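You operate a simulated robot arm through the tools that you are given. There is no shell and no other tool. Be economical: measure what you need, move in short steps, check, and stop when the job is done.

You run a simulated robot arm. Do the job below in one go: nothing can be reset, and whatever is moved stays where it is left.

JOB
Soak the crusty red cup clean in the basin, then drain the water.
Fine: plug shut, tap well open till water covers the mark, then off; cup on the draining end.

The check looks at the end state, three seconds after you hand in, the way a careful person would. Anything else that was tipped, shoved, dropped, spilled or broken makes it a failure. Lids that push on must go on centred and level and be pressed home; caps that screw on are set level and turned clockwise until they are tight.

ROBOT AND FRAMES
A 7-joint arm with a two-finger parallel gripper, fixed in place. Base frame: the origin is at the foot of the arm, x ahead of it, y to its left, z up; the work surface is at about z = 0.85. Readings come in m, degrees, newtons and seconds.
With the tool pointing down near the work surface it reaches from about 0.46 to 0.92 m from the base axis. Its first joint turns from -115.0 to 115.0 degrees. Payload 3.91 kg.
Tool frame: the origin (TCP) lies between the finger pads and is the grasp point; the fingertips stand 0.03 m ahead of it; z points along the fingers, y is the line along which they close. The gripper opens to 0.11 m. The fingers are 0.02 m wide and 0.01 m thick; the gripper's body (0.048 by 0.112 m) begins 0.055 m behind the TCP.
Orientation is told as [roll, pitch, yaw] about the base's x, y, z axes, in that order, counted from this pose: with the fingers straight down and closing along the base's y, the tool's x points along the base's -x, its y along +y and its z along -z.

CONTROLS
- The arm moves only by the tool servo_tool. Its arguments are lists of equal length, an entry for each row: "delta_pos": the shift along the base's x, y, z in m, a list of three; "turn": the turn, a rotation vector about the base's x, y, z in degrees, a list of three. In form: {"delta_pos": [[tx, ty, tz], ...], "turn": [[wx, wy, wz], ...]}. A call has 1 to 20 rows; each row is the pose to reach, as a shift and turn from the pose commanded when the call began. "gripper" is the gripper command, from -1 (shut) to 1 (fully open), values between in proportion, set as the call begins (left out, the last holds). Each row takes 0.2 s and may step no farther than 0.05 m and 8.6 degrees from the row before; otherwise, or with a gripper value out of range, the whole call is refused. A pose out of reach is approached as far as the arm can. The call stops where the force on the tool passes 40 N (or 10 N more than at its start, if that is more) or the arm is blocked; 0.2 s more then pass. The fingers move at their own pace (about 0.153 m/s each) and stop on an object; they squeeze with about 34 N. The grip force told is the motor's: it shows also when the fingers shut on nothing. Time passes only in rows, and 0.2 s behind the last, so rows that repeat a pose let the fingers close. It gives the time, the measured TCP pose, the force on the tool (base axes), the opening and the grip force at its end, in the units of the frame above (readings bear some noise).
- Cameras (640 x 400 px; columns grow to the right, rows downward): "scene" is fixed at [0.0498, -0.6559, 1.4755]; the picture's right is [0.46, -0.89, 0.00], its down [-0.53, -0.28, -0.80] and it looks along [0.71, 0.37, -0.60] (base axes); focal length 346 px, centre (320, 200). "wrist" rides on the gripper at [-0.036, 0, -0.057] in the tool frame; the picture's right is [0.00, -1.00, 0.00], its down [0.97, 0.00, -0.24] and it looks along [0.24, 0.00, 0.97] (tool axes); focal length 218 px, centre (320, 200). There is no depth. A picture from a camera that has moved, and an enlarged one, comes with that camera's place and axes in the base frame and with its lens. The place of the scene camera against the robot may be out by one fixed shift of up to 0.012 m in any direction.
- snapshot(camera): a new picture of that camera. The clock stands still meanwhile.
- lift_body(by): slides the trunk up (or, below 0, down) by that many m; the arm rides with it, the base frame stays. It gives what a move gives, with no picture.
- zoom(camera, box): a new picture of the part [left, top, right, bottom] of that camera's present view, enlarged. The clock stands still meanwhile.
- close_job(): hands the job in; it is judged then, once.

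Work in short steps. Places have to be worked out from the pictures, the camera data and where the tool is seen: move nearer, look again, correct. Check each grasp and each placing, and mend what went wrong. You have 120 turns and 84 pictures in all, those below and enlarged ones among them. Open the gripper and draw the arm clear of the work before you hand the job in, unless the task says otherwise; then end with one line.

The tools are called after "Emit:" as name(argument=value, ...) on one line, values as JSON. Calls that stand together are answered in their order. servo_tool: Moves the arm, as the interface text tells. Its arguments: {"type":"object","properties":{"delta_pos":{"type":"array","items":{"type":"array","items":{"type":"number"}}},"turn":{"type":"array","items":{"type":"array","items":{"type":"number"}}},"gripper":{"type":"number"}},"required":["delta_pos","turn"]} The other tools are called the same way: lift_body (by) slides the trunk up or down; snapshot (camera) takes a picture; zoom (camera, box) takes an enlarged picture of a part of a camera's view; close_job () hands the job in.

At the start:

```text
t: 0.0
eef_pos: [0.5549, 0.004, 1.192]
orientation: [0.0, 0.0, 0.2]
ft_force: [0.1, -0.1, 0.3]
finger_gap: 0.1101
gripper_force: 0.0
trunk travel left (down, up): [-0.8, 0.19]
```

scene: 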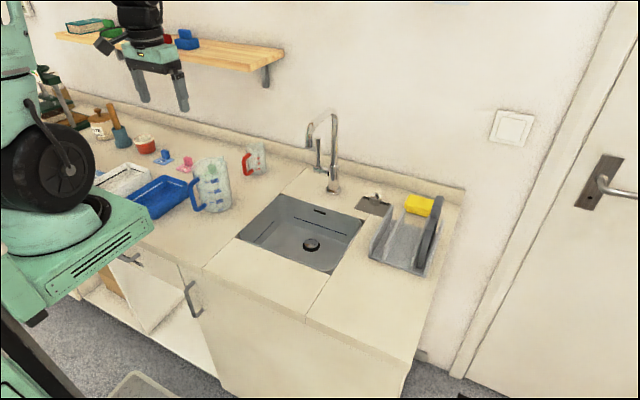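
wrist: 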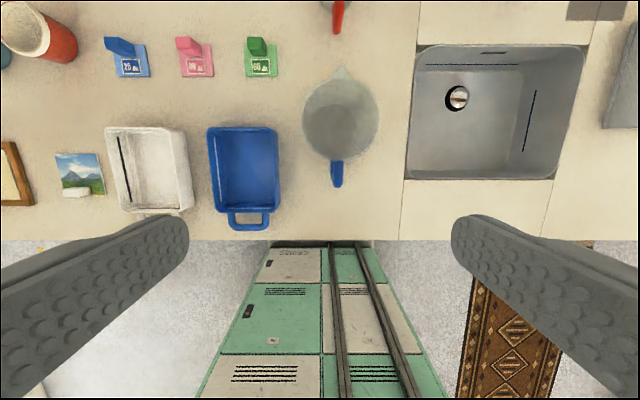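

The pictures show the sink, a tap, a draining rack, and several cup-like items. I'll enlarge the relevant areas to identify the red crusty cup, plug, and tap controls.

Emit:
zoom(camera="scene", box=[220, 90, 480, 290])

Emit:
zoom(camera="scene", box=[40, 80, 280, 230])

Emit:
zoom(camera="wrist", box=[290, 0, 640, 220])

```text
2.00 times, centred on (350, 190) of scene
camera zoom: at [0.0498, -0.6559, 1.4755], right [0.46, -0.89, 0.0], down [-0.53, -0.28, -0.8], along [0.71, 0.37, -0.6], focal length 691 px, centre (260, 220)
```

zoom: 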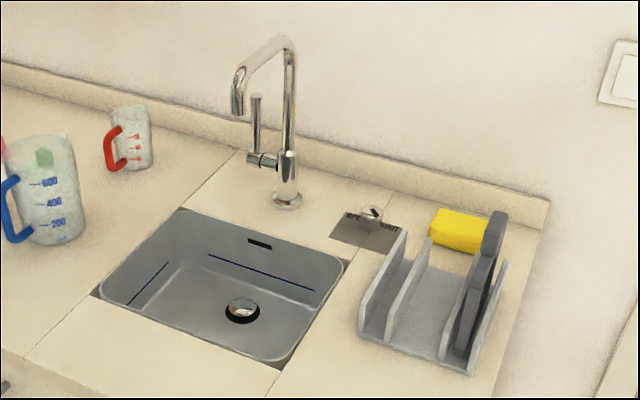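

```text
2.67 times, centred on (160, 155) of scene
camera zoom: at [0.0498, -0.6559, 1.4755], right [0.46, -0.89, 0.0], down [-0.53, -0.28, -0.8], along [0.71, 0.37, -0.6], focal length 922 px, centre (747, 320)
```

zoom: 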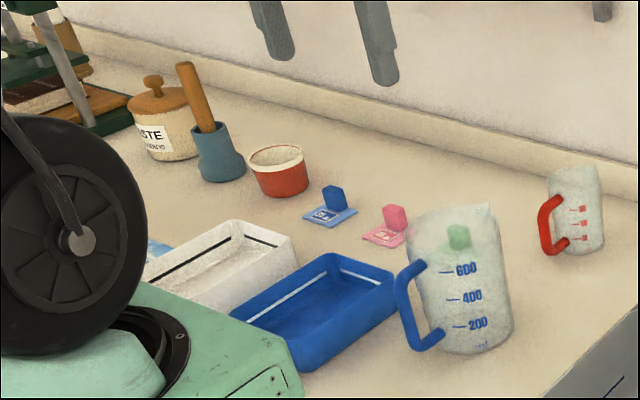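

```text
1.82 times, centred on (465, 110) of wrist
camera zoom: at [0.5921, 0.0037, 1.2496], right [0.0, -1.0, 0.0], down [-0.97, 0.0, 0.24], along [-0.24, 0.0, -0.97], focal length 397 px, centre (56, 364)
```

zoom: 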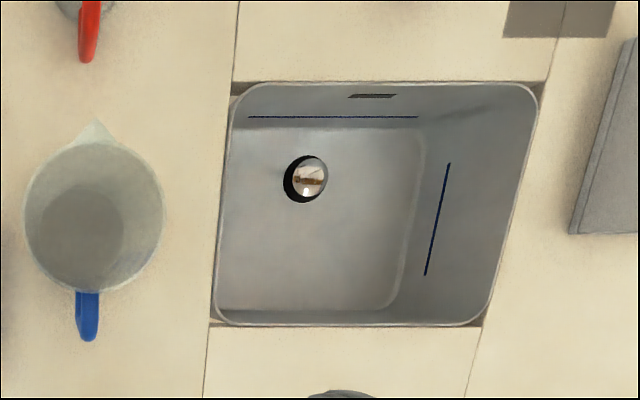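

The red tumbler with a crusty rim stands at the back left (about x 0.75, y 0.42), the basin spans roughly x 0.54–0.75, y −0.15 to −0.43, and a knob on a plate sits near (0.87, −0.42). I'll move over the basin for a closer look at the plug, knob, and tap.

Emit:
servo_tool(delta_pos=[[0, -0.045, 0.01], [0, -0.09, 0.02], [0, -0.135, 0.03], [0, -0.18, 0.03], [0, -0.225, 0.03], [0, -0.27, 0.03], [0, -0.31, 0.03], [0, -0.31, 0.03]], turn=[[0, 0, 0], [0, 0, 0], [0, 0, 0], [0, 0, 0], [0, 0, 0], [0, 0, 0], [0, 0, 0], [0, 0, 0]])

Emit:
snapshot(camera="wrist")

Emit:
zoom(camera="scene", box=[290, 100, 450, 200])

```text
t: 1.8
eef_pos: [0.5549, -0.3062, 1.2251]
orientation: [0.0, 0.0, 0.0]
ft_force: [-0.1, -0.2, -0.5]
finger_gap: 0.11
gripper_force: 0.2
trunk travel left (down, up): [-0.8, 0.19]
```

```text
78 pictures are left
camera wrist: at [0.5925, -0.3064, 1.2815], right [0.0, -1.0, 0.0], down [-0.97, 0.0, 0.24], along [-0.24, 0.0, -0.97], focal length 218 px, centre (320, 200)
```

wrist: 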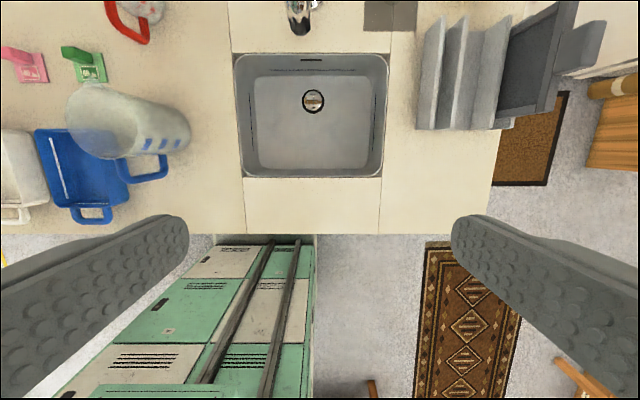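

```text
4.00 times, centred on (370, 150) of scene
camera zoom: at [0.0498, -0.6559, 1.4755], right [0.46, -0.89, 0.0], down [-0.53, -0.28, -0.8], along [0.71, 0.37, -0.6], focal length 1382 px, centre (120, 400)
```

zoom: 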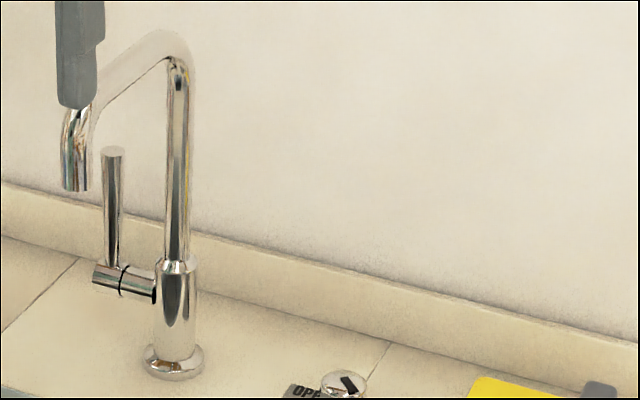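

The tap is a side-lever mixer; the plate bears lettering by the knob. I'll zoom in on the knob and plug.

Emit:
zoom(camera="scene", box=[340, 170, 420, 220])

Emit:
zoom(camera="wrist", box=[220, 0, 420, 125])

```text
8.00 times, centred on (380, 195) of scene
camera zoom: at [0.0498, -0.6559, 1.4755], right [0.46, -0.89, 0.0], down [-0.53, -0.28, -0.8], along [0.71, 0.37, -0.6], focal length 2765 px, centre (-160, 240)
```

zoom: 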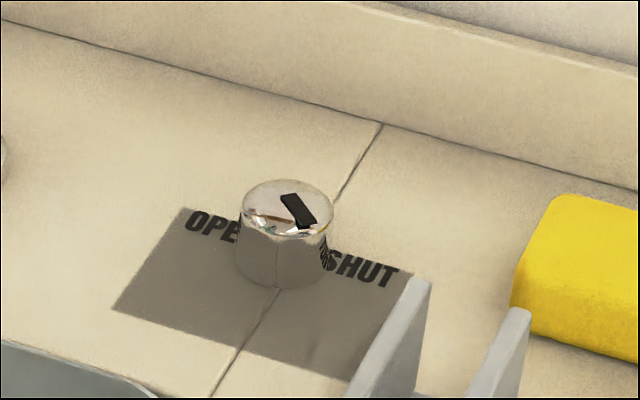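

```text
3.20 times, centred on (320, 62) of wrist
camera zoom: at [0.5925, -0.3064, 1.2815], right [0.0, -1.0, 0.0], down [-0.97, 0.0, 0.24], along [-0.24, 0.0, -0.97], focal length 698 px, centre (320, 640)
```

zoom: 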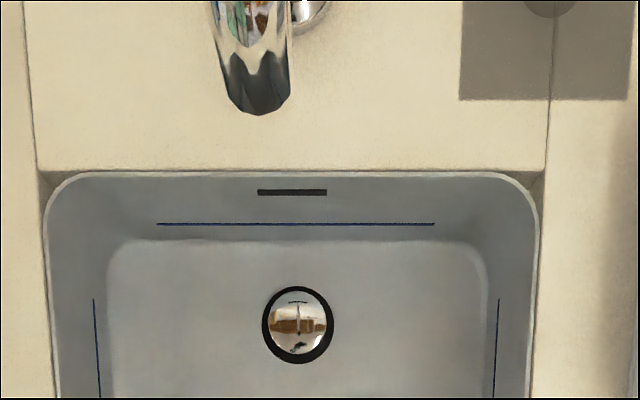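

The knob's plate reads OPEN (left) and SHUT (right), so the knob works the plug. I'll bring the wrist camera closer over the knob to read its pointer and position.

Emit:
servo_tool(delta_pos=[[0, -0.045, 0], [0, -0.09, 0], [0, -0.12, 0], [0.045, -0.12, 0], [0.09, -0.12, 0], [0.135, -0.12, -0.03], [0.17, -0.12, -0.07], [0.17, -0.12, -0.07]], turn=[[0, 0, 0], [0, 0, 0], [0, 0, 0], [0, 0, 0], [0, 0, 0], [0, 0, 0], [0, 0, 0], [0, 0, 0]])

Emit:
snapshot(camera="wrist")

Emit:
snapshot(camera="scene")

```text
refused: row 6 steps farther than a row can; nothing moved
```

```text
74 pictures are left
camera wrist: at [0.5925, -0.3064, 1.2815], right [0.0, -1.0, 0.0], down [-0.97, 0.0, 0.24], along [-0.24, 0.0, -0.97], focal length 218 px, centre (320, 200)
```

wrist: 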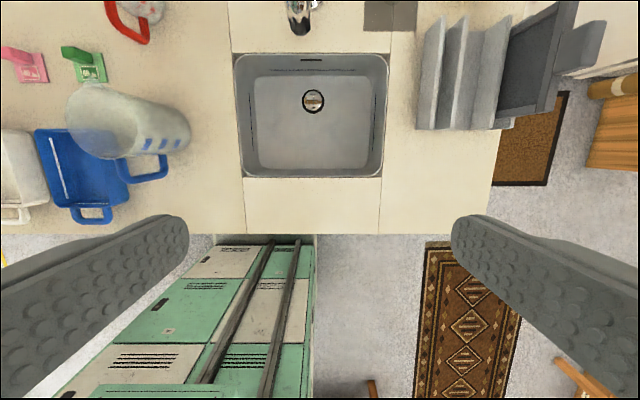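

```text
73 pictures are left
```

scene: 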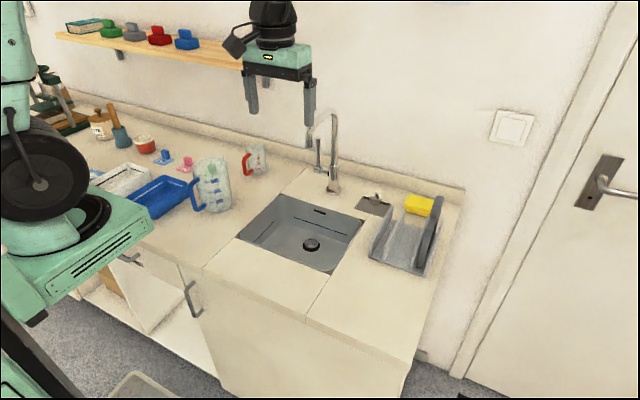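

The last call had an over-long step; I repeat it with shorter steps.

Emit:
servo_tool(delta_pos=[[0, -0.045, 0], [0, -0.09, 0], [0, -0.12, 0], [0.045, -0.12, 0], [0.085, -0.12, -0.01], [0.12, -0.12, -0.03], [0.15, -0.12, -0.055], [0.17, -0.12, -0.075], [0.17, -0.12, -0.075]], turn=[[0, 0, 0], [0, 0, 0], [0, 0, 0], [0, 0, 0], [0, 0, 0], [0, 0, 0], [0, 0, 0], [0, 0, 0], [0, 0, 0]])

Emit:
snapshot(camera="wrist")

```text
t: 3.8
eef_pos: [0.7272, -0.4253, 1.1474]
orientation: [0.0, 0.1, 0.1]
ft_force: [0.4, -0.7, -0.7]
finger_gap: 0.1101
gripper_force: 0.0
trunk travel left (down, up): [-0.8, 0.19]
```

```text
72 pictures are left
camera wrist: at [0.763, -0.4265, 1.2036], right [0.0, -1.0, 0.0], down [-0.97, 0.0, 0.24], along [-0.24, 0.0, -0.97], focal length 218 px, centre (320, 200)
```

wrist: 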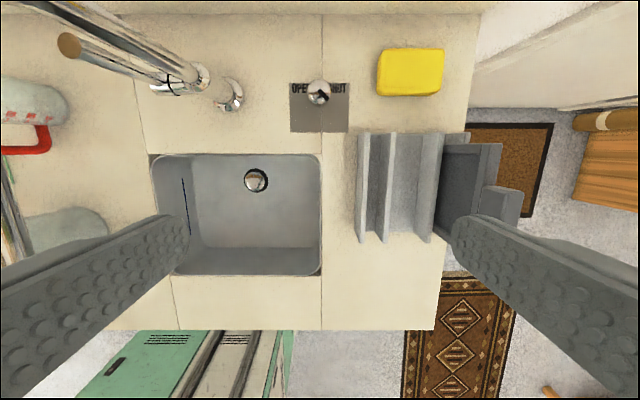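

Emit:
zoom(camera="wrist", box=[270, 60, 370, 140])

Emit:
zoom(camera="wrist", box=[40, 0, 270, 140])

Emit:
zoom(camera="wrist", box=[330, 30, 530, 260])

```text
5.00 times, centred on (320, 100) of wrist
camera zoom: at [0.763, -0.4265, 1.2036], right [0.0, -1.0, 0.0], down [-0.97, 0.0, 0.24], along [-0.24, 0.0, -0.97], focal length 1091 px, centre (320, 700)
```

zoom: 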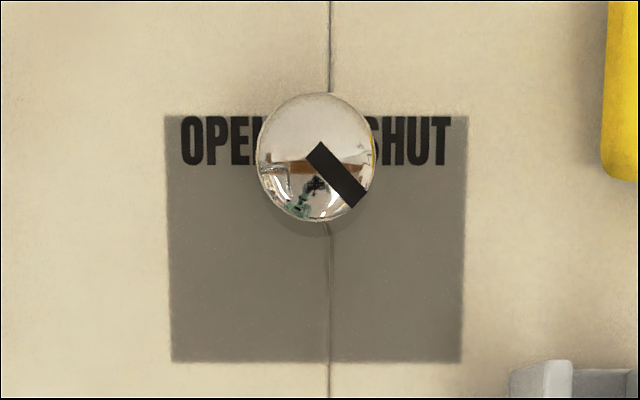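

```text
2.78 times, centred on (155, 70) of wrist
camera zoom: at [0.763, -0.4265, 1.2036], right [0.0, -1.0, 0.0], down [-0.97, 0.0, 0.24], along [-0.24, 0.0, -0.97], focal length 607 px, centre (779, 562)
```

zoom: 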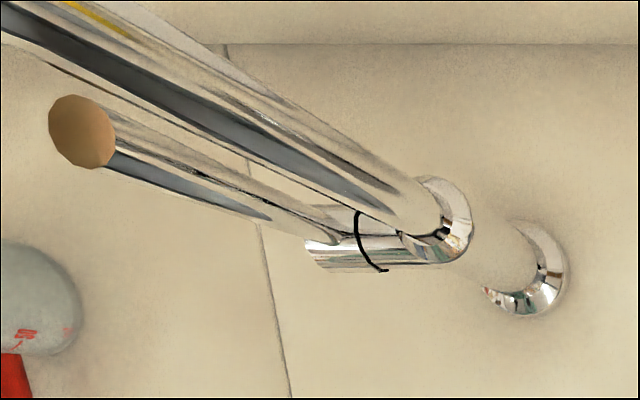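

```text
1.74 times, centred on (430, 145) of wrist
camera zoom: at [0.763, -0.4265, 1.2036], right [0.0, -1.0, 0.0], down [-0.97, 0.0, 0.24], along [-0.24, 0.0, -0.97], focal length 380 px, centre (129, 296)
```

zoom: 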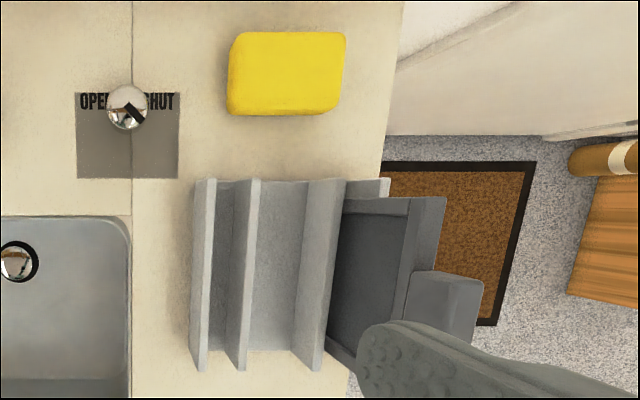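

The knob is at about (0.834, −0.424) with its top near z 0.88. Its pointer faces front-right, partway toward SHUT, and the plug looks raised. I'll narrow the fingers and move above the knob to test reach.

Emit:
servo_tool(delta_pos=[[0.04, 0.001, -0.02], [0.08, 0.001, -0.04], [0.107, 0.001, -0.07], [0.107, 0.001, -0.11], [0.107, 0.001, -0.15], [0.107, 0.001, -0.18], [0.107, 0.001, -0.18]], turn=[[0, 0, 0], [0, 0, 0], [0, 0, 0], [0, 0, 0], [0, 0, 0], [0, 0, 0], [0, 0, 0]], gripper=0.15)

Emit:
snapshot(camera="wrist")

Emit:
snapshot(camera="scene")

```text
t: 5.4
eef_pos: [0.8307, -0.4237, 0.9668]
orientation: [-0.1, 0.0, 0.1]
ft_force: [1.1, 0.1, 0.4]
finger_gap: 0.0633
gripper_force: 0.1
trunk travel left (down, up): [-0.8, 0.19]
```

```text
68 pictures are left
camera wrist: at [0.8691, -0.425, 1.0242], right [0.0, -1.0, 0.0], down [-0.97, 0.0, 0.24], along [-0.24, 0.0, -0.97], focal length 218 px, centre (320, 200)
```

wrist: 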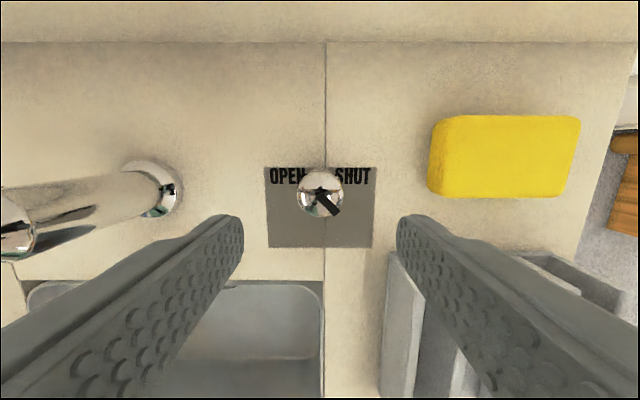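

```text
67 pictures are left
```

scene: 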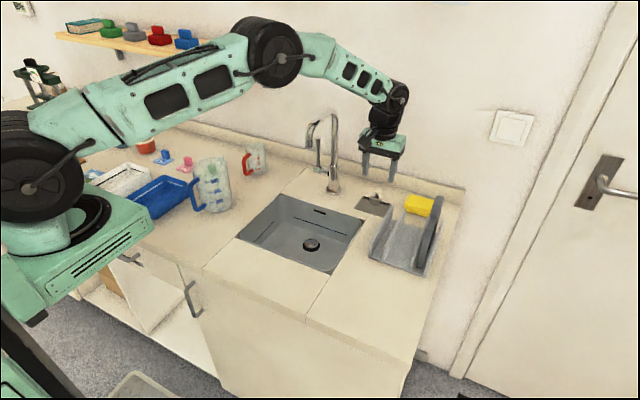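

Reach is fine; the knob reads at (0.837, −0.425). I descend around it and grip.

Emit:
servo_tool(delta_pos=[[0.006, -0.001, -0.03], [0.006, -0.001, -0.06], [0.006, -0.001, -0.077], [0.006, -0.001, -0.077]], turn=[[0, 0, 0], [0, 0, 0], [0, 0, 0], [0, 0, 0]])

Emit:
servo_tool(delta_pos=[[0, 0, 0], [0, 0, 0], [0, 0, 0]], turn=[[0, 0, 0], [0, 0, 0], [0, 0, 0]], gripper=-1)

Emit:
snapshot(camera="wrist")

```text
t: 6.4
eef_pos: [0.838, -0.4262, 0.891]
orientation: [0.0, 0.0, 0.0]
ft_force: [-0.2, 0.3, 0.9]
finger_gap: 0.0634
gripper_force: 0.1
trunk travel left (down, up): [-0.8, 0.19]
```

```text
t: 7.2
eef_pos: [0.8383, -0.4244, 0.8911]
orientation: [0.2, 0.2, 0.1]
ft_force: [-0.7, 9.9, -0.2]
finger_gap: 0.033
gripper_force: 45.1
trunk travel left (down, up): [-0.8, 0.19]
```

```text
66 pictures are left
camera wrist: at [0.8743, -0.4253, 0.9469], right [0.0, -1.0, 0.0], down [-0.97, 0.0, 0.24], along [-0.24, 0.0, -0.97], focal length 218 px, centre (320, 200)
```

wrist: 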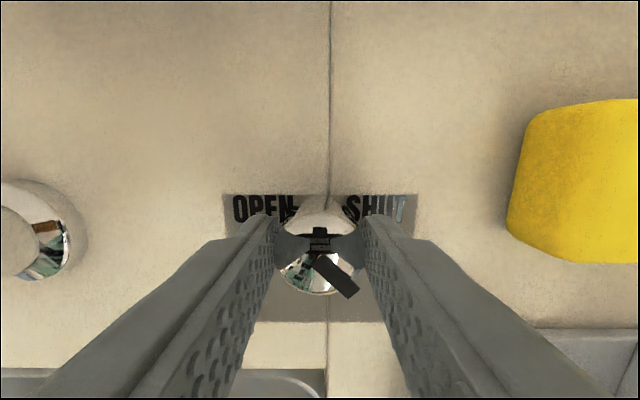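

The knob is held (gap 0.033). I turn it counter-clockwise (about +z), the short way toward SHUT, and watch the plug.

Emit:
servo_tool(delta_pos=[[0, 0.002, 0], [0, 0.002, 0], [0, 0.002, 0], [0, 0.002, 0], [0, 0.002, 0], [0, 0.002, 0], [0, 0.002, 0]], turn=[[0, 0, 8], [0, 0, 16], [0, 0, 24], [0, 0, 32], [0, 0, 40], [0, 0, 45], [0, 0, 45]])

Emit:
zoom(camera="scene", box=[230, 160, 420, 290])

Emit:
snapshot(camera="wrist")

```text
t: 8.8
eef_pos: [0.8387, -0.4223, 0.8903]
orientation: [0.1, 0.0, 45.2]
ft_force: [-10.1, 20.7, 5.3]
finger_gap: 0.0328
gripper_force: 44.7
trunk travel left (down, up): [-0.8, 0.19]
```

```text
3.08 times, centred on (325, 225) of scene
camera zoom: at [0.0498, -0.6559, 1.4755], right [0.46, -0.89, 0.0], down [-0.53, -0.28, -0.8], along [0.71, 0.37, -0.6], focal length 1064 px, centre (305, 123)
```

zoom: 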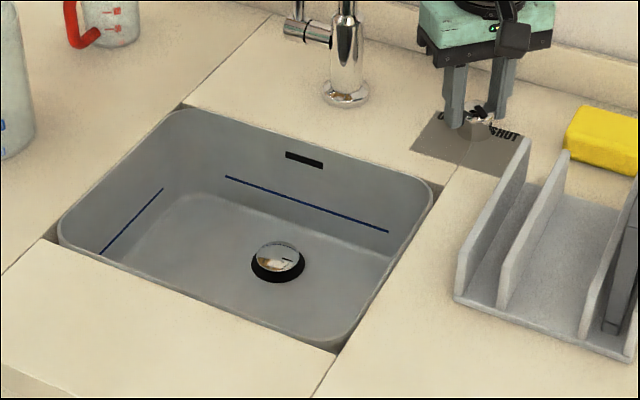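

```text
64 pictures are left
camera wrist: at [0.8642, -0.3972, 0.9475], right [0.71, -0.71, 0.0], down [-0.68, -0.69, 0.24], along [-0.17, -0.17, -0.97], focal length 218 px, centre (320, 200)
```

wrist: 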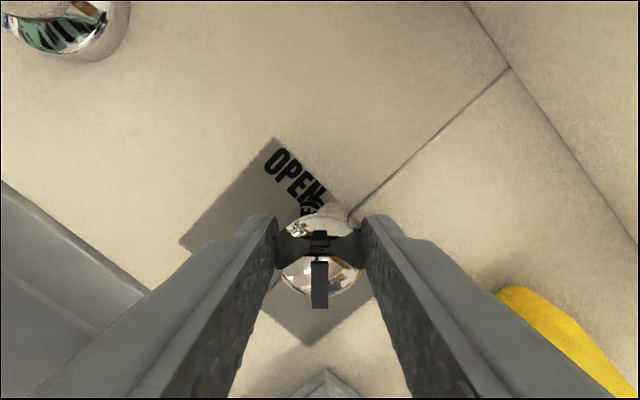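

The pointer still faces front-right, so the knob didn't follow: it is at its counter-clockwise stop. I turn it clockwise instead, by 45° back from here first and then on.

Emit:
servo_tool(delta_pos=[[0, -0.001, 0], [0, -0.001, 0], [0, -0.001, 0], [0, -0.001, 0], [0, -0.001, 0], [0, -0.001, 0], [0, -0.001, 0]], turn=[[0, 0, -8], [0, 0, -16], [0, 0, -24], [0, 0, -32], [0, 0, -40], [0, 0, -45], [0, 0, -45]])

Emit:
zoom(camera="scene", box=[230, 160, 420, 290])

Emit:
snapshot(camera="wrist")

```text
t: 10.4
eef_pos: [0.8388, -0.4258, 0.8916]
orientation: [-0.1, 0.0, 0.1]
ft_force: [0.8, 14.8, -3.3]
finger_gap: 0.033
gripper_force: 44.9
trunk travel left (down, up): [-0.8, 0.19]
```

```text
3.08 times, centred on (325, 225) of scene
camera zoom: at [0.0498, -0.6559, 1.4755], right [0.46, -0.89, 0.0], down [-0.53, -0.28, -0.8], along [0.71, 0.37, -0.6], focal length 1064 px, centre (305, 123)
```

zoom: 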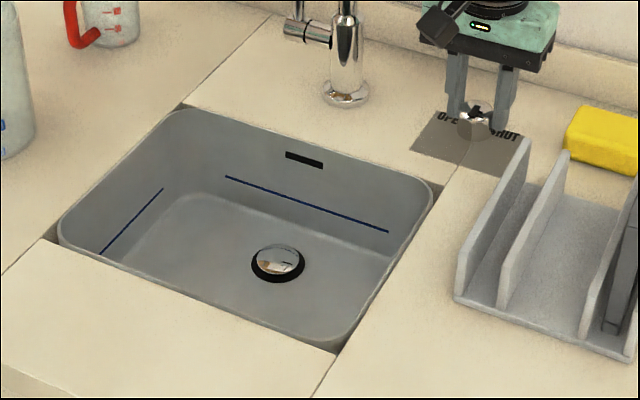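

```text
62 pictures are left
camera wrist: at [0.8756, -0.4251, 0.9476], right [0.0, -1.0, 0.0], down [-0.97, 0.0, 0.24], along [-0.24, 0.0, -0.97], focal length 218 px, centre (320, 200)
```

wrist: 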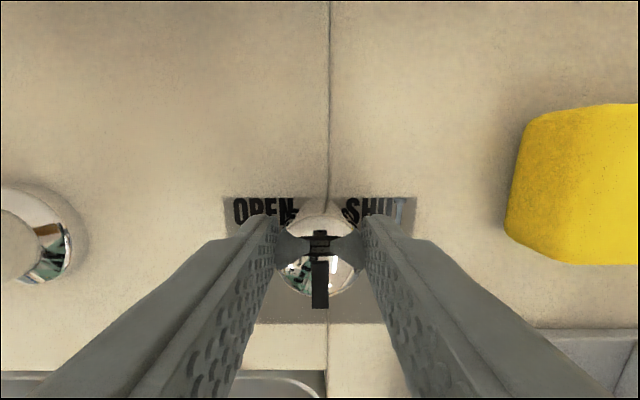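

The knob now turns with the gripper and the plug is sinking. I continue clockwise another 45°.

Emit:
servo_tool(delta_pos=[[0, 0.002, 0], [0, 0.002, 0], [0, 0.002, 0], [0, 0.002, 0], [0, 0.002, 0], [0, 0.002, 0], [0, 0.002, 0], [0, 0.002, 0]], turn=[[0, 0, -8], [0, 0, -16], [0, 0, -24], [0, 0, -32], [0, 0, -40], [0, 0, -48], [0, 0, -52], [0, 0, -52]])

Emit:
zoom(camera="scene", box=[230, 160, 420, 290])

Emit:
snapshot(camera="wrist")

```text
t: 12.2
eef_pos: [0.8369, -0.4263, 0.891]
orientation: [-0.2, 0.1, -52.1]
ft_force: [-13.0, -24.3, 2.0]
finger_gap: 0.0329
gripper_force: 44.4
trunk travel left (down, up): [-0.8, 0.19]
```

```text
3.08 times, centred on (325, 225) of scene
camera zoom: at [0.0498, -0.6559, 1.4755], right [0.46, -0.89, 0.0], down [-0.53, -0.28, -0.8], along [0.71, 0.37, -0.6], focal length 1064 px, centre (305, 123)
```

zoom: 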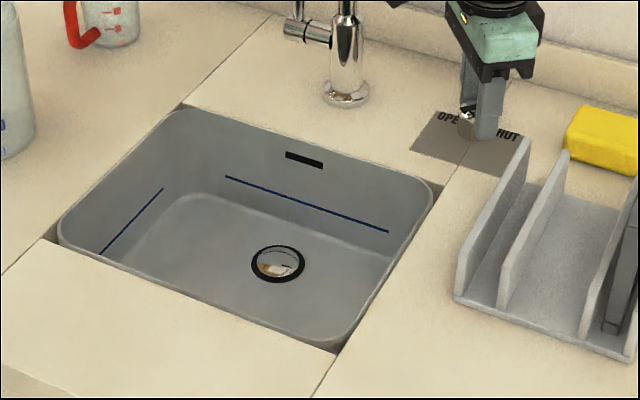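

```text
60 pictures are left
camera wrist: at [0.8596, -0.4549, 0.9476], right [-0.79, -0.61, 0.0], down [-0.6, 0.77, 0.24], along [-0.15, 0.19, -0.97], focal length 218 px, centre (320, 200)
```

wrist: 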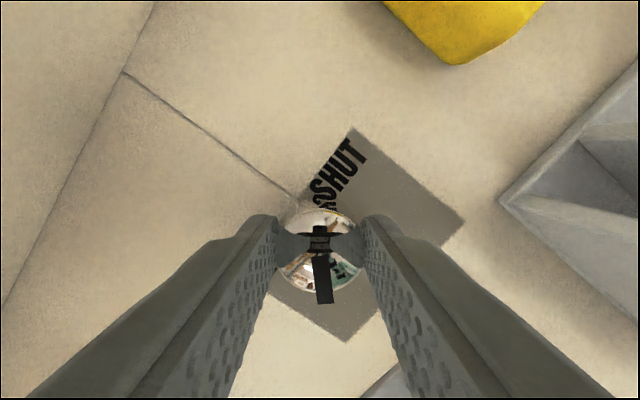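

The plug now sits flush and the knob has reached its SHUT stop. I release, rise, and straighten the wrist.

Emit:
servo_tool(delta_pos=[[0, 0, 0], [0, 0, 0], [0, 0, 0.04], [0, 0, 0.08], [0, 0, 0.12], [-0.02, 0, 0.16], [-0.04, 0, 0.2], [-0.07, 0, 0.23], [-0.1, 0, 0.25], [-0.14, 0, 0.26], [-0.18, 0, 0.27], [-0.22, 0, 0.27]], turn=[[0, 0, 0], [0, 0, 0], [0, 0, 0], [0, 0, 0], [0, 0, 8], [0, 0, 16], [0, 0, 24], [0, 0, 32], [0, 0, 40], [0, 0, 48], [0, 0, 52], [0, 0, 52]], gripper=0.1)

Emit:
zoom(camera="scene", box=[230, 160, 420, 290])

```text
t: 14.8
eef_pos: [0.619, -0.422, 1.1621]
orientation: [0.0, 0.0, 0.2]
ft_force: [0.5, 0.6, -0.4]
finger_gap: 0.0605
gripper_force: 0.2
trunk travel left (down, up): [-0.8, 0.19]
```

```text
3.08 times, centred on (325, 225) of scene
camera zoom: at [0.0498, -0.6559, 1.4755], right [0.46, -0.89, 0.0], down [-0.53, -0.28, -0.8], along [0.71, 0.37, -0.6], focal length 1064 px, centre (305, 123)
```

zoom: 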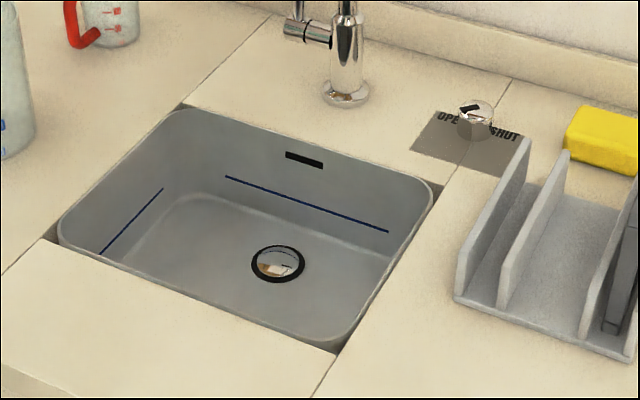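

The plug is flush and shut. Now I swing over to the crusty red cup at the back left with an open gripper.

Emit:
servo_tool(delta_pos=[[0, 0.046, 0.01], [0, 0.092, 0.02], [0, 0.138, 0.03], [0, 0.184, 0.03], [0, 0.23, 0.03], [0, 0.276, 0.03], [0, 0.322, 0.03], [0, 0.368, 0.03], [0, 0.414, 0.03], [0, 0.46, 0.03], [0, 0.506, 0.03], [0, 0.552, 0.03], [0, 0.598, 0.03], [0, 0.644, 0.03], [0, 0.69, 0.03], [0, 0.736, 0.03], [0, 0.782, 0.03], [0, 0.822, 0.02], [0, 0.822, 0.0]], turn=[[0, 0, 0], [0, 0, 0], [0, 0, 0], [0, 0, 0], [0, 0, 0], [0, 0, 0], [0, 0, 0], [0, 0, 0], [0, 0, 0], [0, 0, 0], [0, 0, 0], [0, 0, 0], [0, 0, 0], [0, 0, 0], [0, 0, 0], [0, 0, 0], [0, 0, 0], [0, 0, 0], [0, 0, 0]], gripper=1)

Emit:
snapshot(camera="wrist")

```text
t: 18.8
eef_pos: [0.618, 0.4008, 1.161]
orientation: [0.0, 0.0, -0.1]
ft_force: [-0.2, 0.0, -0.8]
finger_gap: 0.1099
gripper_force: 0.1
trunk travel left (down, up): [-0.8, 0.19]
```

```text
58 pictures are left
camera wrist: at [0.6551, 0.3997, 1.2171], right [0.0, -1.0, 0.0], down [-0.97, 0.0, 0.24], along [-0.24, 0.0, -0.97], focal length 218 px, centre (320, 200)
```

wrist: 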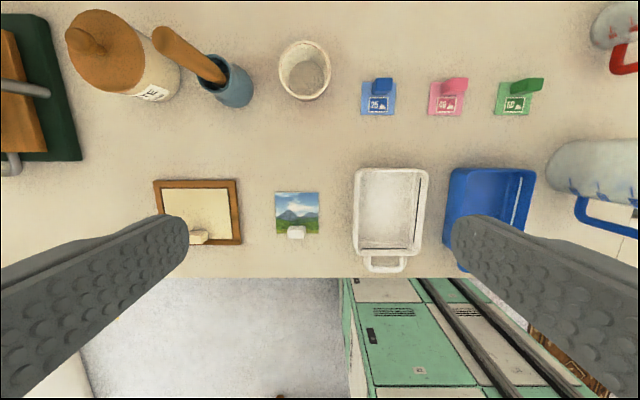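

The cup is at about (0.753, 0.419), with a brush tumbler close on its left, so I will use a narrower opening. I move above it and check alignment.

Emit:
servo_tool(delta_pos=[[0.04, 0.005, 0], [0.08, 0.012, -0.02], [0.11, 0.018, -0.05], [0.134, 0.018, -0.09], [0.134, 0.018, -0.13], [0.134, 0.018, -0.16], [0.134, 0.018, -0.16]], turn=[[0, 0, 0], [0, 0, 0], [0, 0, 0], [0, 0, 0], [0, 0, 0], [0, 0, 0], [0, 0, 0]], gripper=0.6)

Emit:
snapshot(camera="wrist")

Emit:
zoom(camera="scene", box=[80, 80, 240, 180])

```text
t: 20.4
eef_pos: [0.7277, 0.3948, 1.0011]
orientation: [-0.1, -0.1, 0.0]
ft_force: [-0.3, 0.1, 0.5]
finger_gap: 0.0881
gripper_force: 0.0
out of reach, approached as far as the arm can: row 3, 4, 5, 6, 7
trunk travel left (down, up): [-0.8, 0.19]
```

```text
57 pictures are left
camera wrist: at [0.7648, 0.3949, 1.0594], right [0.0, -1.0, 0.0], down [-0.97, 0.0, 0.24], along [-0.24, 0.0, -0.97], focal length 218 px, centre (320, 200)
```

wrist: 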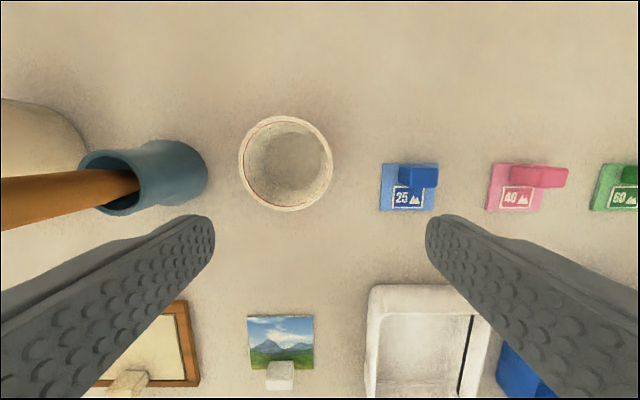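

```text
4.00 times, centred on (160, 130) of scene
camera zoom: at [0.0498, -0.6559, 1.4755], right [0.46, -0.89, 0.0], down [-0.53, -0.28, -0.8], along [0.71, 0.37, -0.6], focal length 1382 px, centre (960, 480)
```

zoom: 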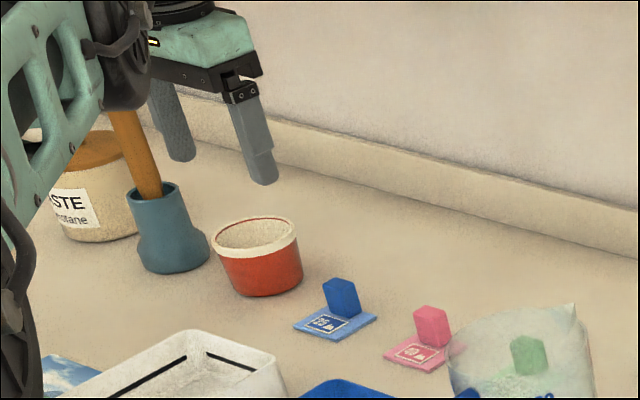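

The cup reads at (0.753, 0.419), but the arm stopped short at this wrist angle. I'll turn the wrist to line up with the arm's direction and see if that frees the reach.

Emit:
servo_tool(delta_pos=[[0, 0, 0.0], [0, 0, 0.0], [0, 0, 0.0], [0, 0, 0], [0, 0, 0]], turn=[[0, 0, 8], [0, 0, 16], [0, 0, 24], [0, 0, 28], [0, 0, 28]])

Emit:
snapshot(camera="scene")

```text
t: 21.6
eef_pos: [0.7284, 0.3941, 1.0033]
orientation: [0.0, 0.0, 28.1]
ft_force: [-0.3, 0.6, 0.0]
finger_gap: 0.0878
gripper_force: 0.1
trunk travel left (down, up): [-0.8, 0.19]
```

```text
55 pictures are left
```

scene: 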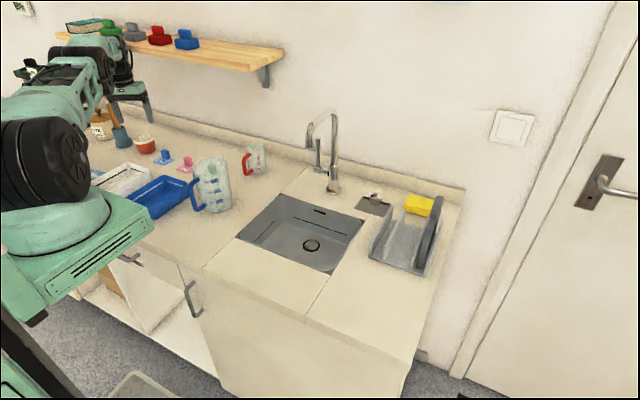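

No reach complaint now. I move the remaining 25 mm in x and y, and lower a little.

Emit:
servo_tool(delta_pos=[[0.012, 0.012, -0.01], [0.025, 0.025, -0.02], [0.025, 0.025, -0.03], [0.025, 0.025, -0.03]], turn=[[0, 0, 0], [0, 0, 0], [0, 0, 0], [0, 0, 0]])

Emit:
snapshot(camera="wrist")

```text
t: 22.6
eef_pos: [0.729, 0.3938, 0.9759]
orientation: [0.0, 0.0, 28.1]
ft_force: [0.5, -0.5, -0.1]
finger_gap: 0.0878
gripper_force: 0.0
out of reach, approached as far as the arm can: row 1, 2, 3, 4
trunk travel left (down, up): [-0.8, 0.19]
```

```text
54 pictures are left
camera wrist: at [0.761, 0.4101, 1.0323], right [0.47, -0.88, 0.0], down [-0.86, -0.46, 0.24], along [-0.21, -0.11, -0.97], focal length 218 px, centre (320, 200)
```

wrist: 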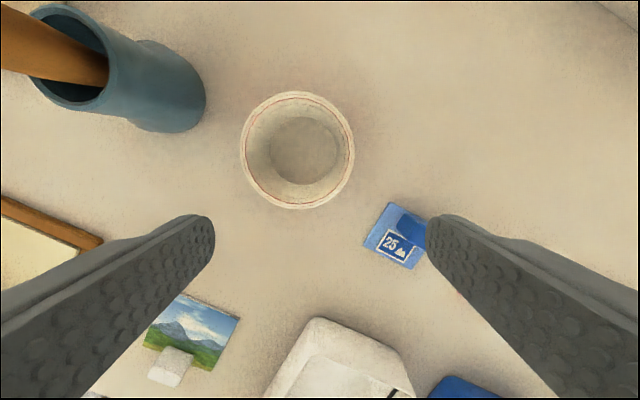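

The limit persists at about 0.83 m radius, though the right side reached 0.93 m, so the arm posture seems to have drifted. I'll retract, raise, and re-approach along the radial line with the wrist aligned.

Emit:
servo_tool(delta_pos=[[-0.03, -0.02, 0.03], [-0.06, -0.04, 0.06], [-0.09, -0.06, 0.09], [-0.12, -0.08, 0.12], [-0.15, -0.1, 0.15], [-0.18, -0.12, 0.17], [-0.15, -0.1, 0.17], [-0.12, -0.08, 0.17], [-0.09, -0.06, 0.17], [-0.06, -0.04, 0.17], [-0.03, -0.02, 0.17], [0, 0, 0.17], [0.012, 0.012, 0.17], [0.025, 0.025, 0.17], [0.025, 0.025, 0.17]], turn=[[0, 0, 0], [0, 0, 0], [0, 0, 0], [0, 0, 0], [0, 0, 0], [0, 0, 0], [0, 0, 0], [0, 0, 0], [0, 0, 0], [0, 0, 0], [0, 0, 0], [0, 0, 0], [0, 0, 0], [0, 0, 0], [0, 0, 0]])

Emit:
snapshot(camera="scene")

```text
t: 25.8
eef_pos: [0.7223, 0.3837, 1.1467]
orientation: [0.0, 0.0, 28.1]
ft_force: [-0.1, 0.0, -0.4]
finger_gap: 0.0878
gripper_force: 0.1
out of reach, approached as far as the arm can: row 12, 13, 14, 15
trunk travel left (down, up): [-0.8, 0.19]
```

```text
53 pictures are left
```

scene: 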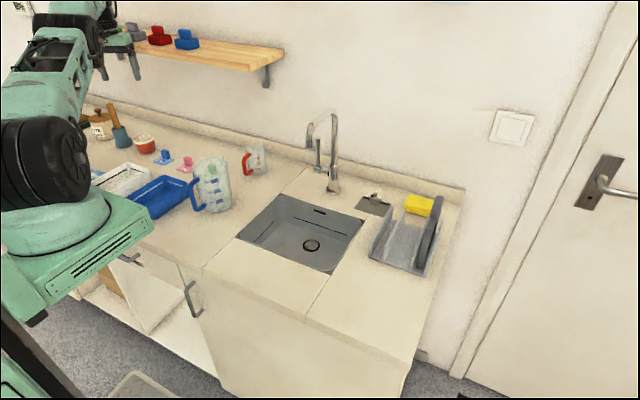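

Reach here is limited, so I'll tilt the fingers 15° outward along the arm's radial line (about the closing axis) which brings the hand back while the tips reach the cup.

Emit:
servo_tool(delta_pos=[[-0.02, -0.02, -0.03], [-0.02, -0.02, -0.07], [-0.02, -0.02, -0.11], [0.0, 0.0, -0.14], [0.015, 0.015, -0.15], [0.03, 0.035, -0.15], [0.03, 0.035, -0.16], [0.03, 0.035, -0.16]], turn=[[3.5, -6.6, 0], [7.05, -13.2, 0], [7.05, -13.2, 0], [7.05, -13.2, 0], [7.05, -13.2, 0], [7.05, -13.2, 0], [7.05, -13.2, 0], [7.05, -13.2, 0]])

Emit:
snapshot(camera="wrist")

```text
t: 26.2
eef_pos: [0.7403, 0.4098, 1.2024]
orientation: [4.4, -14.8, 26.5]
ft_force: [-9.3, 2.8, 0.8]
finger_gap: 0.0852
gripper_force: 0.0
trunk travel left (down, up): [-0.8, 0.19]
stopped in row 1: the force on the tool passed its limit (the readings are from after the stop); the commanded pose is now the measured one
```

```text
52 pictures are left
camera wrist: at [0.7596, 0.414, 1.265], right [0.46, -0.88, -0.08], down [-0.89, -0.46, -0.02], along [-0.02, 0.08, -1.0], focal length 218 px, centre (320, 200)
```

wrist: 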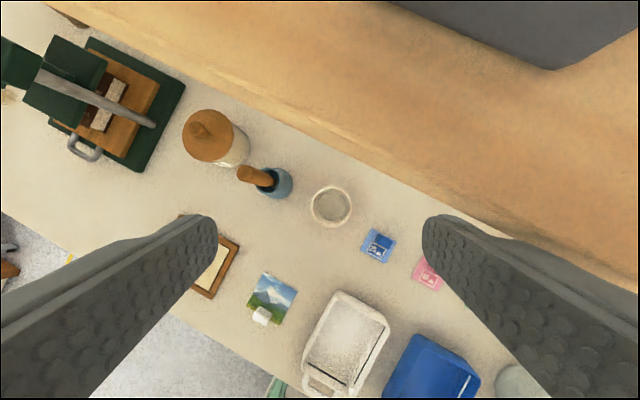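

The arm jumped upward near the shelf and stopped. I check the scene before moving further.

Emit:
zoom(camera="scene", box=[0, 0, 300, 190])

```text
2.11 times, centred on (150, 95) of scene
camera zoom: at [0.0498, -0.6559, 1.4755], right [0.46, -0.89, 0.0], down [-0.53, -0.28, -0.8], along [0.71, 0.37, -0.6], focal length 728 px, centre (678, 421)
```

zoom: 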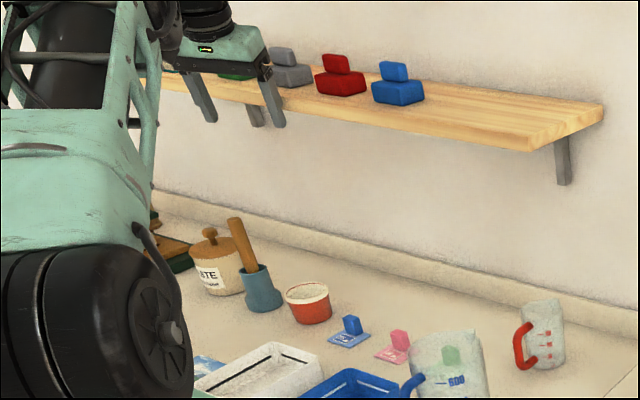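

The hand likely brushed the shelf's front edge; nothing appears displaced. I back away toward the robot and go lower before extending again.

Emit:
servo_tool(delta_pos=[[-0.03, -0.02, 0.0], [-0.06, -0.04, 0.0], [-0.09, -0.06, -0.02], [-0.12, -0.08, -0.05], [-0.12, -0.08, -0.09], [-0.12, -0.08, -0.13], [-0.12, -0.08, -0.13]], turn=[[0, 0, 0], [0, 0, 0], [0, 0, 0], [0, 0, 0], [0, 0, 0], [0, 0, 0], [0, 0, 0]])

Emit:
snapshot(camera="scene")

```text
t: 27.8
eef_pos: [0.6236, 0.3265, 1.0713]
orientation: [4.4, -15.0, 26.4]
ft_force: [0.2, -0.2, -0.5]
finger_gap: 0.0879
gripper_force: 0.1
trunk travel left (down, up): [-0.8, 0.19]
```

```text
50 pictures are left
```

scene: 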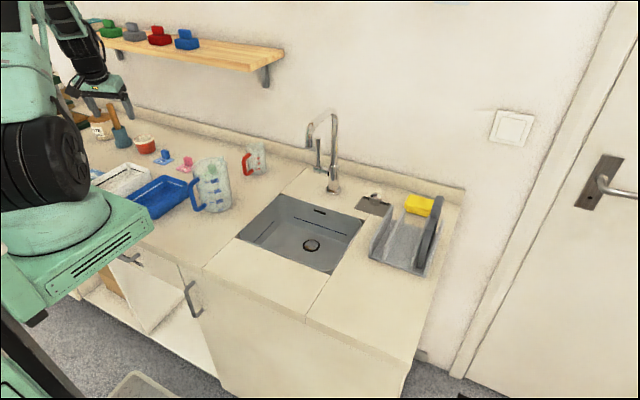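

Clear now and the fingers are tilted 15° outward. I extend toward the cup at z ≈ 1.0, well under the shelf.

Emit:
servo_tool(delta_pos=[[0.025, 0.018, -0.03], [0.05, 0.036, -0.06], [0.075, 0.054, -0.07], [0.1, 0.072, -0.07], [0.115, 0.082, -0.07], [0.129, 0.0925, -0.07], [0.129, 0.0925, -0.07]], turn=[[0, 0, 0], [0, 0, 0], [0, 0, 0], [0, 0, 0], [0, 0, 0], [0, 0, 0], [0, 0, 0]])

Emit:
snapshot(camera="wrist")

```text
t: 29.4
eef_pos: [0.7511, 0.4201, 1.0025]
orientation: [4.5, -15.0, 26.5]
ft_force: [-0.8, 0.2, 0.0]
finger_gap: 0.088
gripper_force: 0.0
trunk travel left (down, up): [-0.8, 0.19]
```

```text
49 pictures are left
camera wrist: at [0.7724, 0.4246, 1.0665], right [0.46, -0.88, -0.07], down [-0.89, -0.46, -0.02], along [-0.02, 0.08, -1.0], focal length 218 px, centre (320, 200)
```

wrist: 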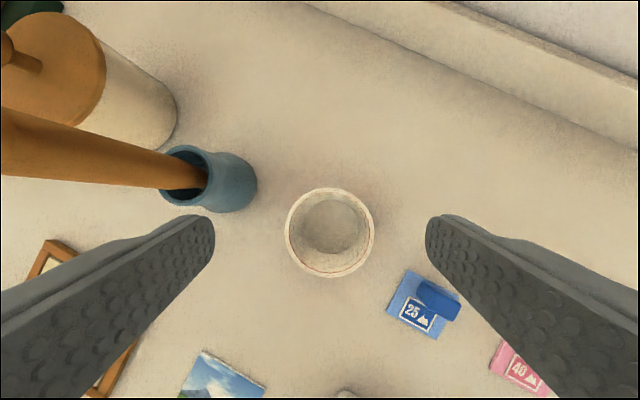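

Reached: the cup rim reads (0.751, 0.421), matching the TCP. I remove the small side lean, descend to z ≈ 0.892, and close.

Emit:
servo_tool(delta_pos=[[0.001, 0, -0.02], [0.001, 0, -0.05], [0.001, 0, -0.08], [0.001, 0, -0.1], [0.001, 0, -0.11], [0.001, 0, -0.11]], turn=[[-3.5, -1.85, 0], [-3.5, -1.85, 0], [-3.5, -1.85, 0], [-3.5, -1.85, 0], [-3.5, -1.85, 0], [-3.5, -1.85, 0]])

Emit:
snapshot(camera="wrist")

```text
t: 30.8
eef_pos: [0.7523, 0.4205, 0.8909]
orientation: [0.3, -15.1, 27.4]
ft_force: [-0.1, 0.0, 0.4]
finger_gap: 0.0879
gripper_force: 0.0
trunk travel left (down, up): [-0.8, 0.19]
```

```text
48 pictures are left
camera wrist: at [0.7704, 0.4286, 0.9551], right [0.46, -0.89, -0.01], down [-0.89, -0.46, -0.02], along [0.02, 0.01, -1.0], focal length 218 px, centre (320, 200)
```

wrist: 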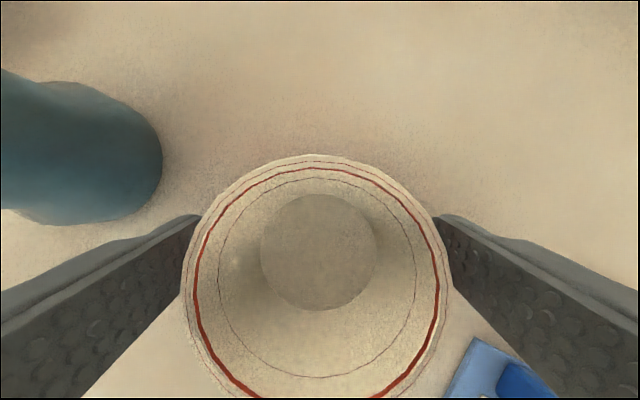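

The cup is centred between the fingers; I close on it.

Emit:
servo_tool(delta_pos=[[0, 0, 0], [0, 0, 0], [0, 0, 0]], turn=[[0, 0, 0], [0, 0, 0], [0, 0, 0]], gripper=-1)

Emit:
servo_tool(delta_pos=[[0, 0, 0.02], [0, 0, 0.05], [0, 0, 0.08], [0, 0, 0.08]], turn=[[0, 0, 0], [0, 0, 0], [0, 0, 0], [0, 0, 0]])

Emit:
zoom(camera="scene", box=[60, 60, 260, 200])

```text
t: 31.6
eef_pos: [0.7515, 0.4198, 0.8925]
orientation: [0.3, -15.2, 27.4]
ft_force: [0.7, -0.2, 0.3]
finger_gap: 0.063
gripper_force: 33.9
trunk travel left (down, up): [-0.8, 0.19]
```

```text
t: 32.6
eef_pos: [0.7524, 0.4198, 0.9736]
orientation: [0.3, -15.0, 27.5]
ft_force: [-0.4, -0.5, -1.6]
finger_gap: 0.0627
gripper_force: 34.7
trunk travel left (down, up): [-0.8, 0.19]
```

```text
2.86 times, centred on (160, 130) of scene
camera zoom: at [0.0498, -0.6559, 1.4755], right [0.46, -0.89, 0.0], down [-0.53, -0.28, -0.8], along [0.71, 0.37, -0.6], focal length 988 px, centre (777, 400)
```

zoom: 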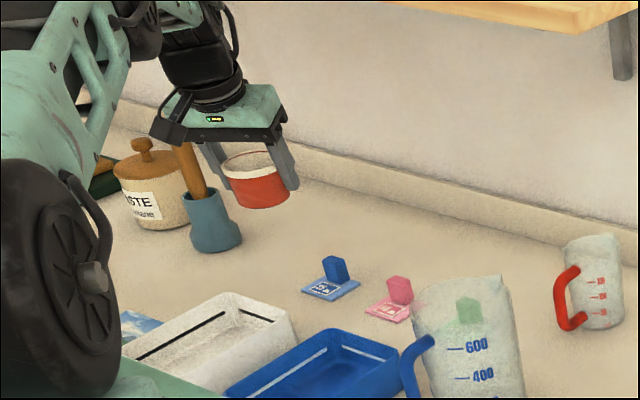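

The cup is held and lifted upright. I draw back from the shelf area, rise, then carry it across toward the basin, turning the wrist only about the vertical so the cup stays level.

Emit:
servo_tool(delta_pos=[[-0.03, -0.02, 0.0], [-0.065, -0.045, 0.01], [-0.1, -0.07, 0.03], [-0.13, -0.09, 0.06], [-0.15, -0.1, 0.1], [-0.15, -0.13, 0.13], [-0.15, -0.17, 0.15], [-0.15, -0.21, 0.15], [-0.15, -0.25, 0.15], [-0.15, -0.295, 0.15], [-0.15, -0.34, 0.15], [-0.15, -0.385, 0.15], [-0.15, -0.43, 0.15], [-0.15, -0.475, 0.15], [-0.15, -0.52, 0.15], [-0.15, -0.565, 0.15], [-0.15, -0.61, 0.15], [-0.15, -0.655, 0.15], [-0.15, -0.7, 0.15], [-0.15, -0.7, 0.15]], turn=[[0, 0, 0], [0, 0, 0], [0, 0, 0], [0, 0, 0], [0, 0, 0], [0, 0, -3], [0, 0, -6], [0, 0, -9], [0, 0, -12], [0, 0, -15], [0, 0, -18], [0, 0, -21], [0, 0, -24], [0, 0, -27.5], [0, 0, -27.5], [0, 0, -27.5], [0, 0, -27.5], [0, 0, -27.5], [0, 0, -27.5], [0, 0, -27.5]])

Emit:
snapshot(camera="scene")

Emit:
snapshot(camera="wrist")

```text
t: 36.8
eef_pos: [0.603, -0.2785, 1.1232]
orientation: [0.3, -15.2, 0.0]
ft_force: [-0.6, -0.6, -1.6]
finger_gap: 0.0624
gripper_force: 34.2
trunk travel left (down, up): [-0.8, 0.19]
```

```text
46 pictures are left
```

scene: 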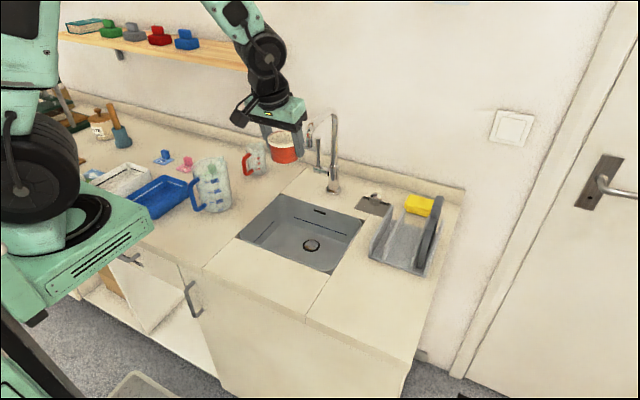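

```text
45 pictures are left
camera wrist: at [0.6229, -0.2782, 1.1868], right [0.0, -1.0, -0.01], down [-1.0, 0.0, -0.02], along [0.02, 0.01, -1.0], focal length 218 px, centre (320, 200)
```

wrist: 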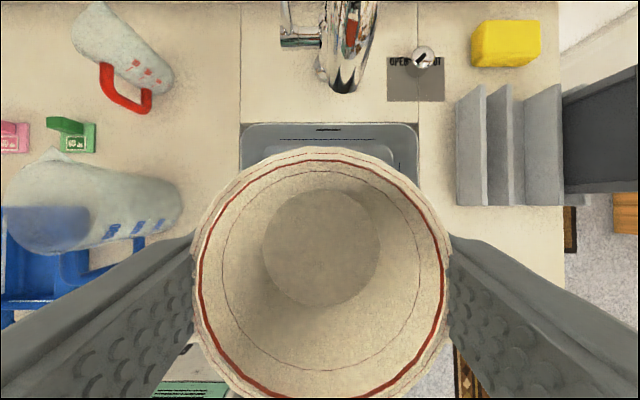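

I shift to y ≈ −0.355 (clear of the stream and drain) and lower the cup into the basin, stopping just above the floor.

Emit:
servo_tool(delta_pos=[[0.0, -0.04, 0], [0, -0.077, -0.02], [0, -0.077, -0.065], [0, -0.077, -0.11], [0, -0.077, -0.155], [0, -0.077, -0.2], [0, -0.077, -0.245], [0, -0.077, -0.28], [0, -0.077, -0.3], [0, -0.077, -0.3]], turn=[[0, 0, 0], [0, 0, 0], [0, 0, 0], [0, 0, 0], [0, 0, 0], [0, 0, 0], [0, 0, 0], [0, 0, 0], [0, 0, 0], [0, 0, 0]])

Emit:
zoom(camera="scene", box=[230, 150, 430, 290])

```text
t: 39.0
eef_pos: [0.6016, -0.3572, 0.8216]
orientation: [0.3, -15.1, 0.0]
ft_force: [-0.3, -0.7, -1.5]
finger_gap: 0.0625
gripper_force: 33.8
trunk travel left (down, up): [-0.8, 0.19]
```

```text
2.86 times, centred on (330, 220) of scene
camera zoom: at [0.0498, -0.6559, 1.4755], right [0.46, -0.89, 0.0], down [-0.53, -0.28, -0.8], along [0.71, 0.37, -0.6], focal length 988 px, centre (291, 143)
```

zoom: 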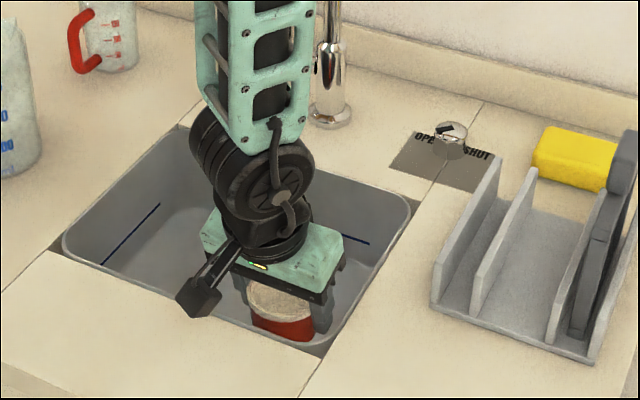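

No contact yet. I go down in small steps until the cup touches the floor.

Emit:
servo_tool(delta_pos=[[0, 0, -0.006], [0, 0, -0.012], [0, 0, -0.018], [0, 0, -0.022], [0, 0, -0.022]], turn=[[0, 0, 0], [0, 0, 0], [0, 0, 0], [0, 0, 0], [0, 0, 0]])

```text
t: 40.2
eef_pos: [0.6017, -0.3571, 0.8004]
orientation: [0.3, -15.1, -0.1]
ft_force: [1.0, 0.0, -0.4]
finger_gap: 0.0618
gripper_force: 34.2
trunk travel left (down, up): [-0.8, 0.19]
```

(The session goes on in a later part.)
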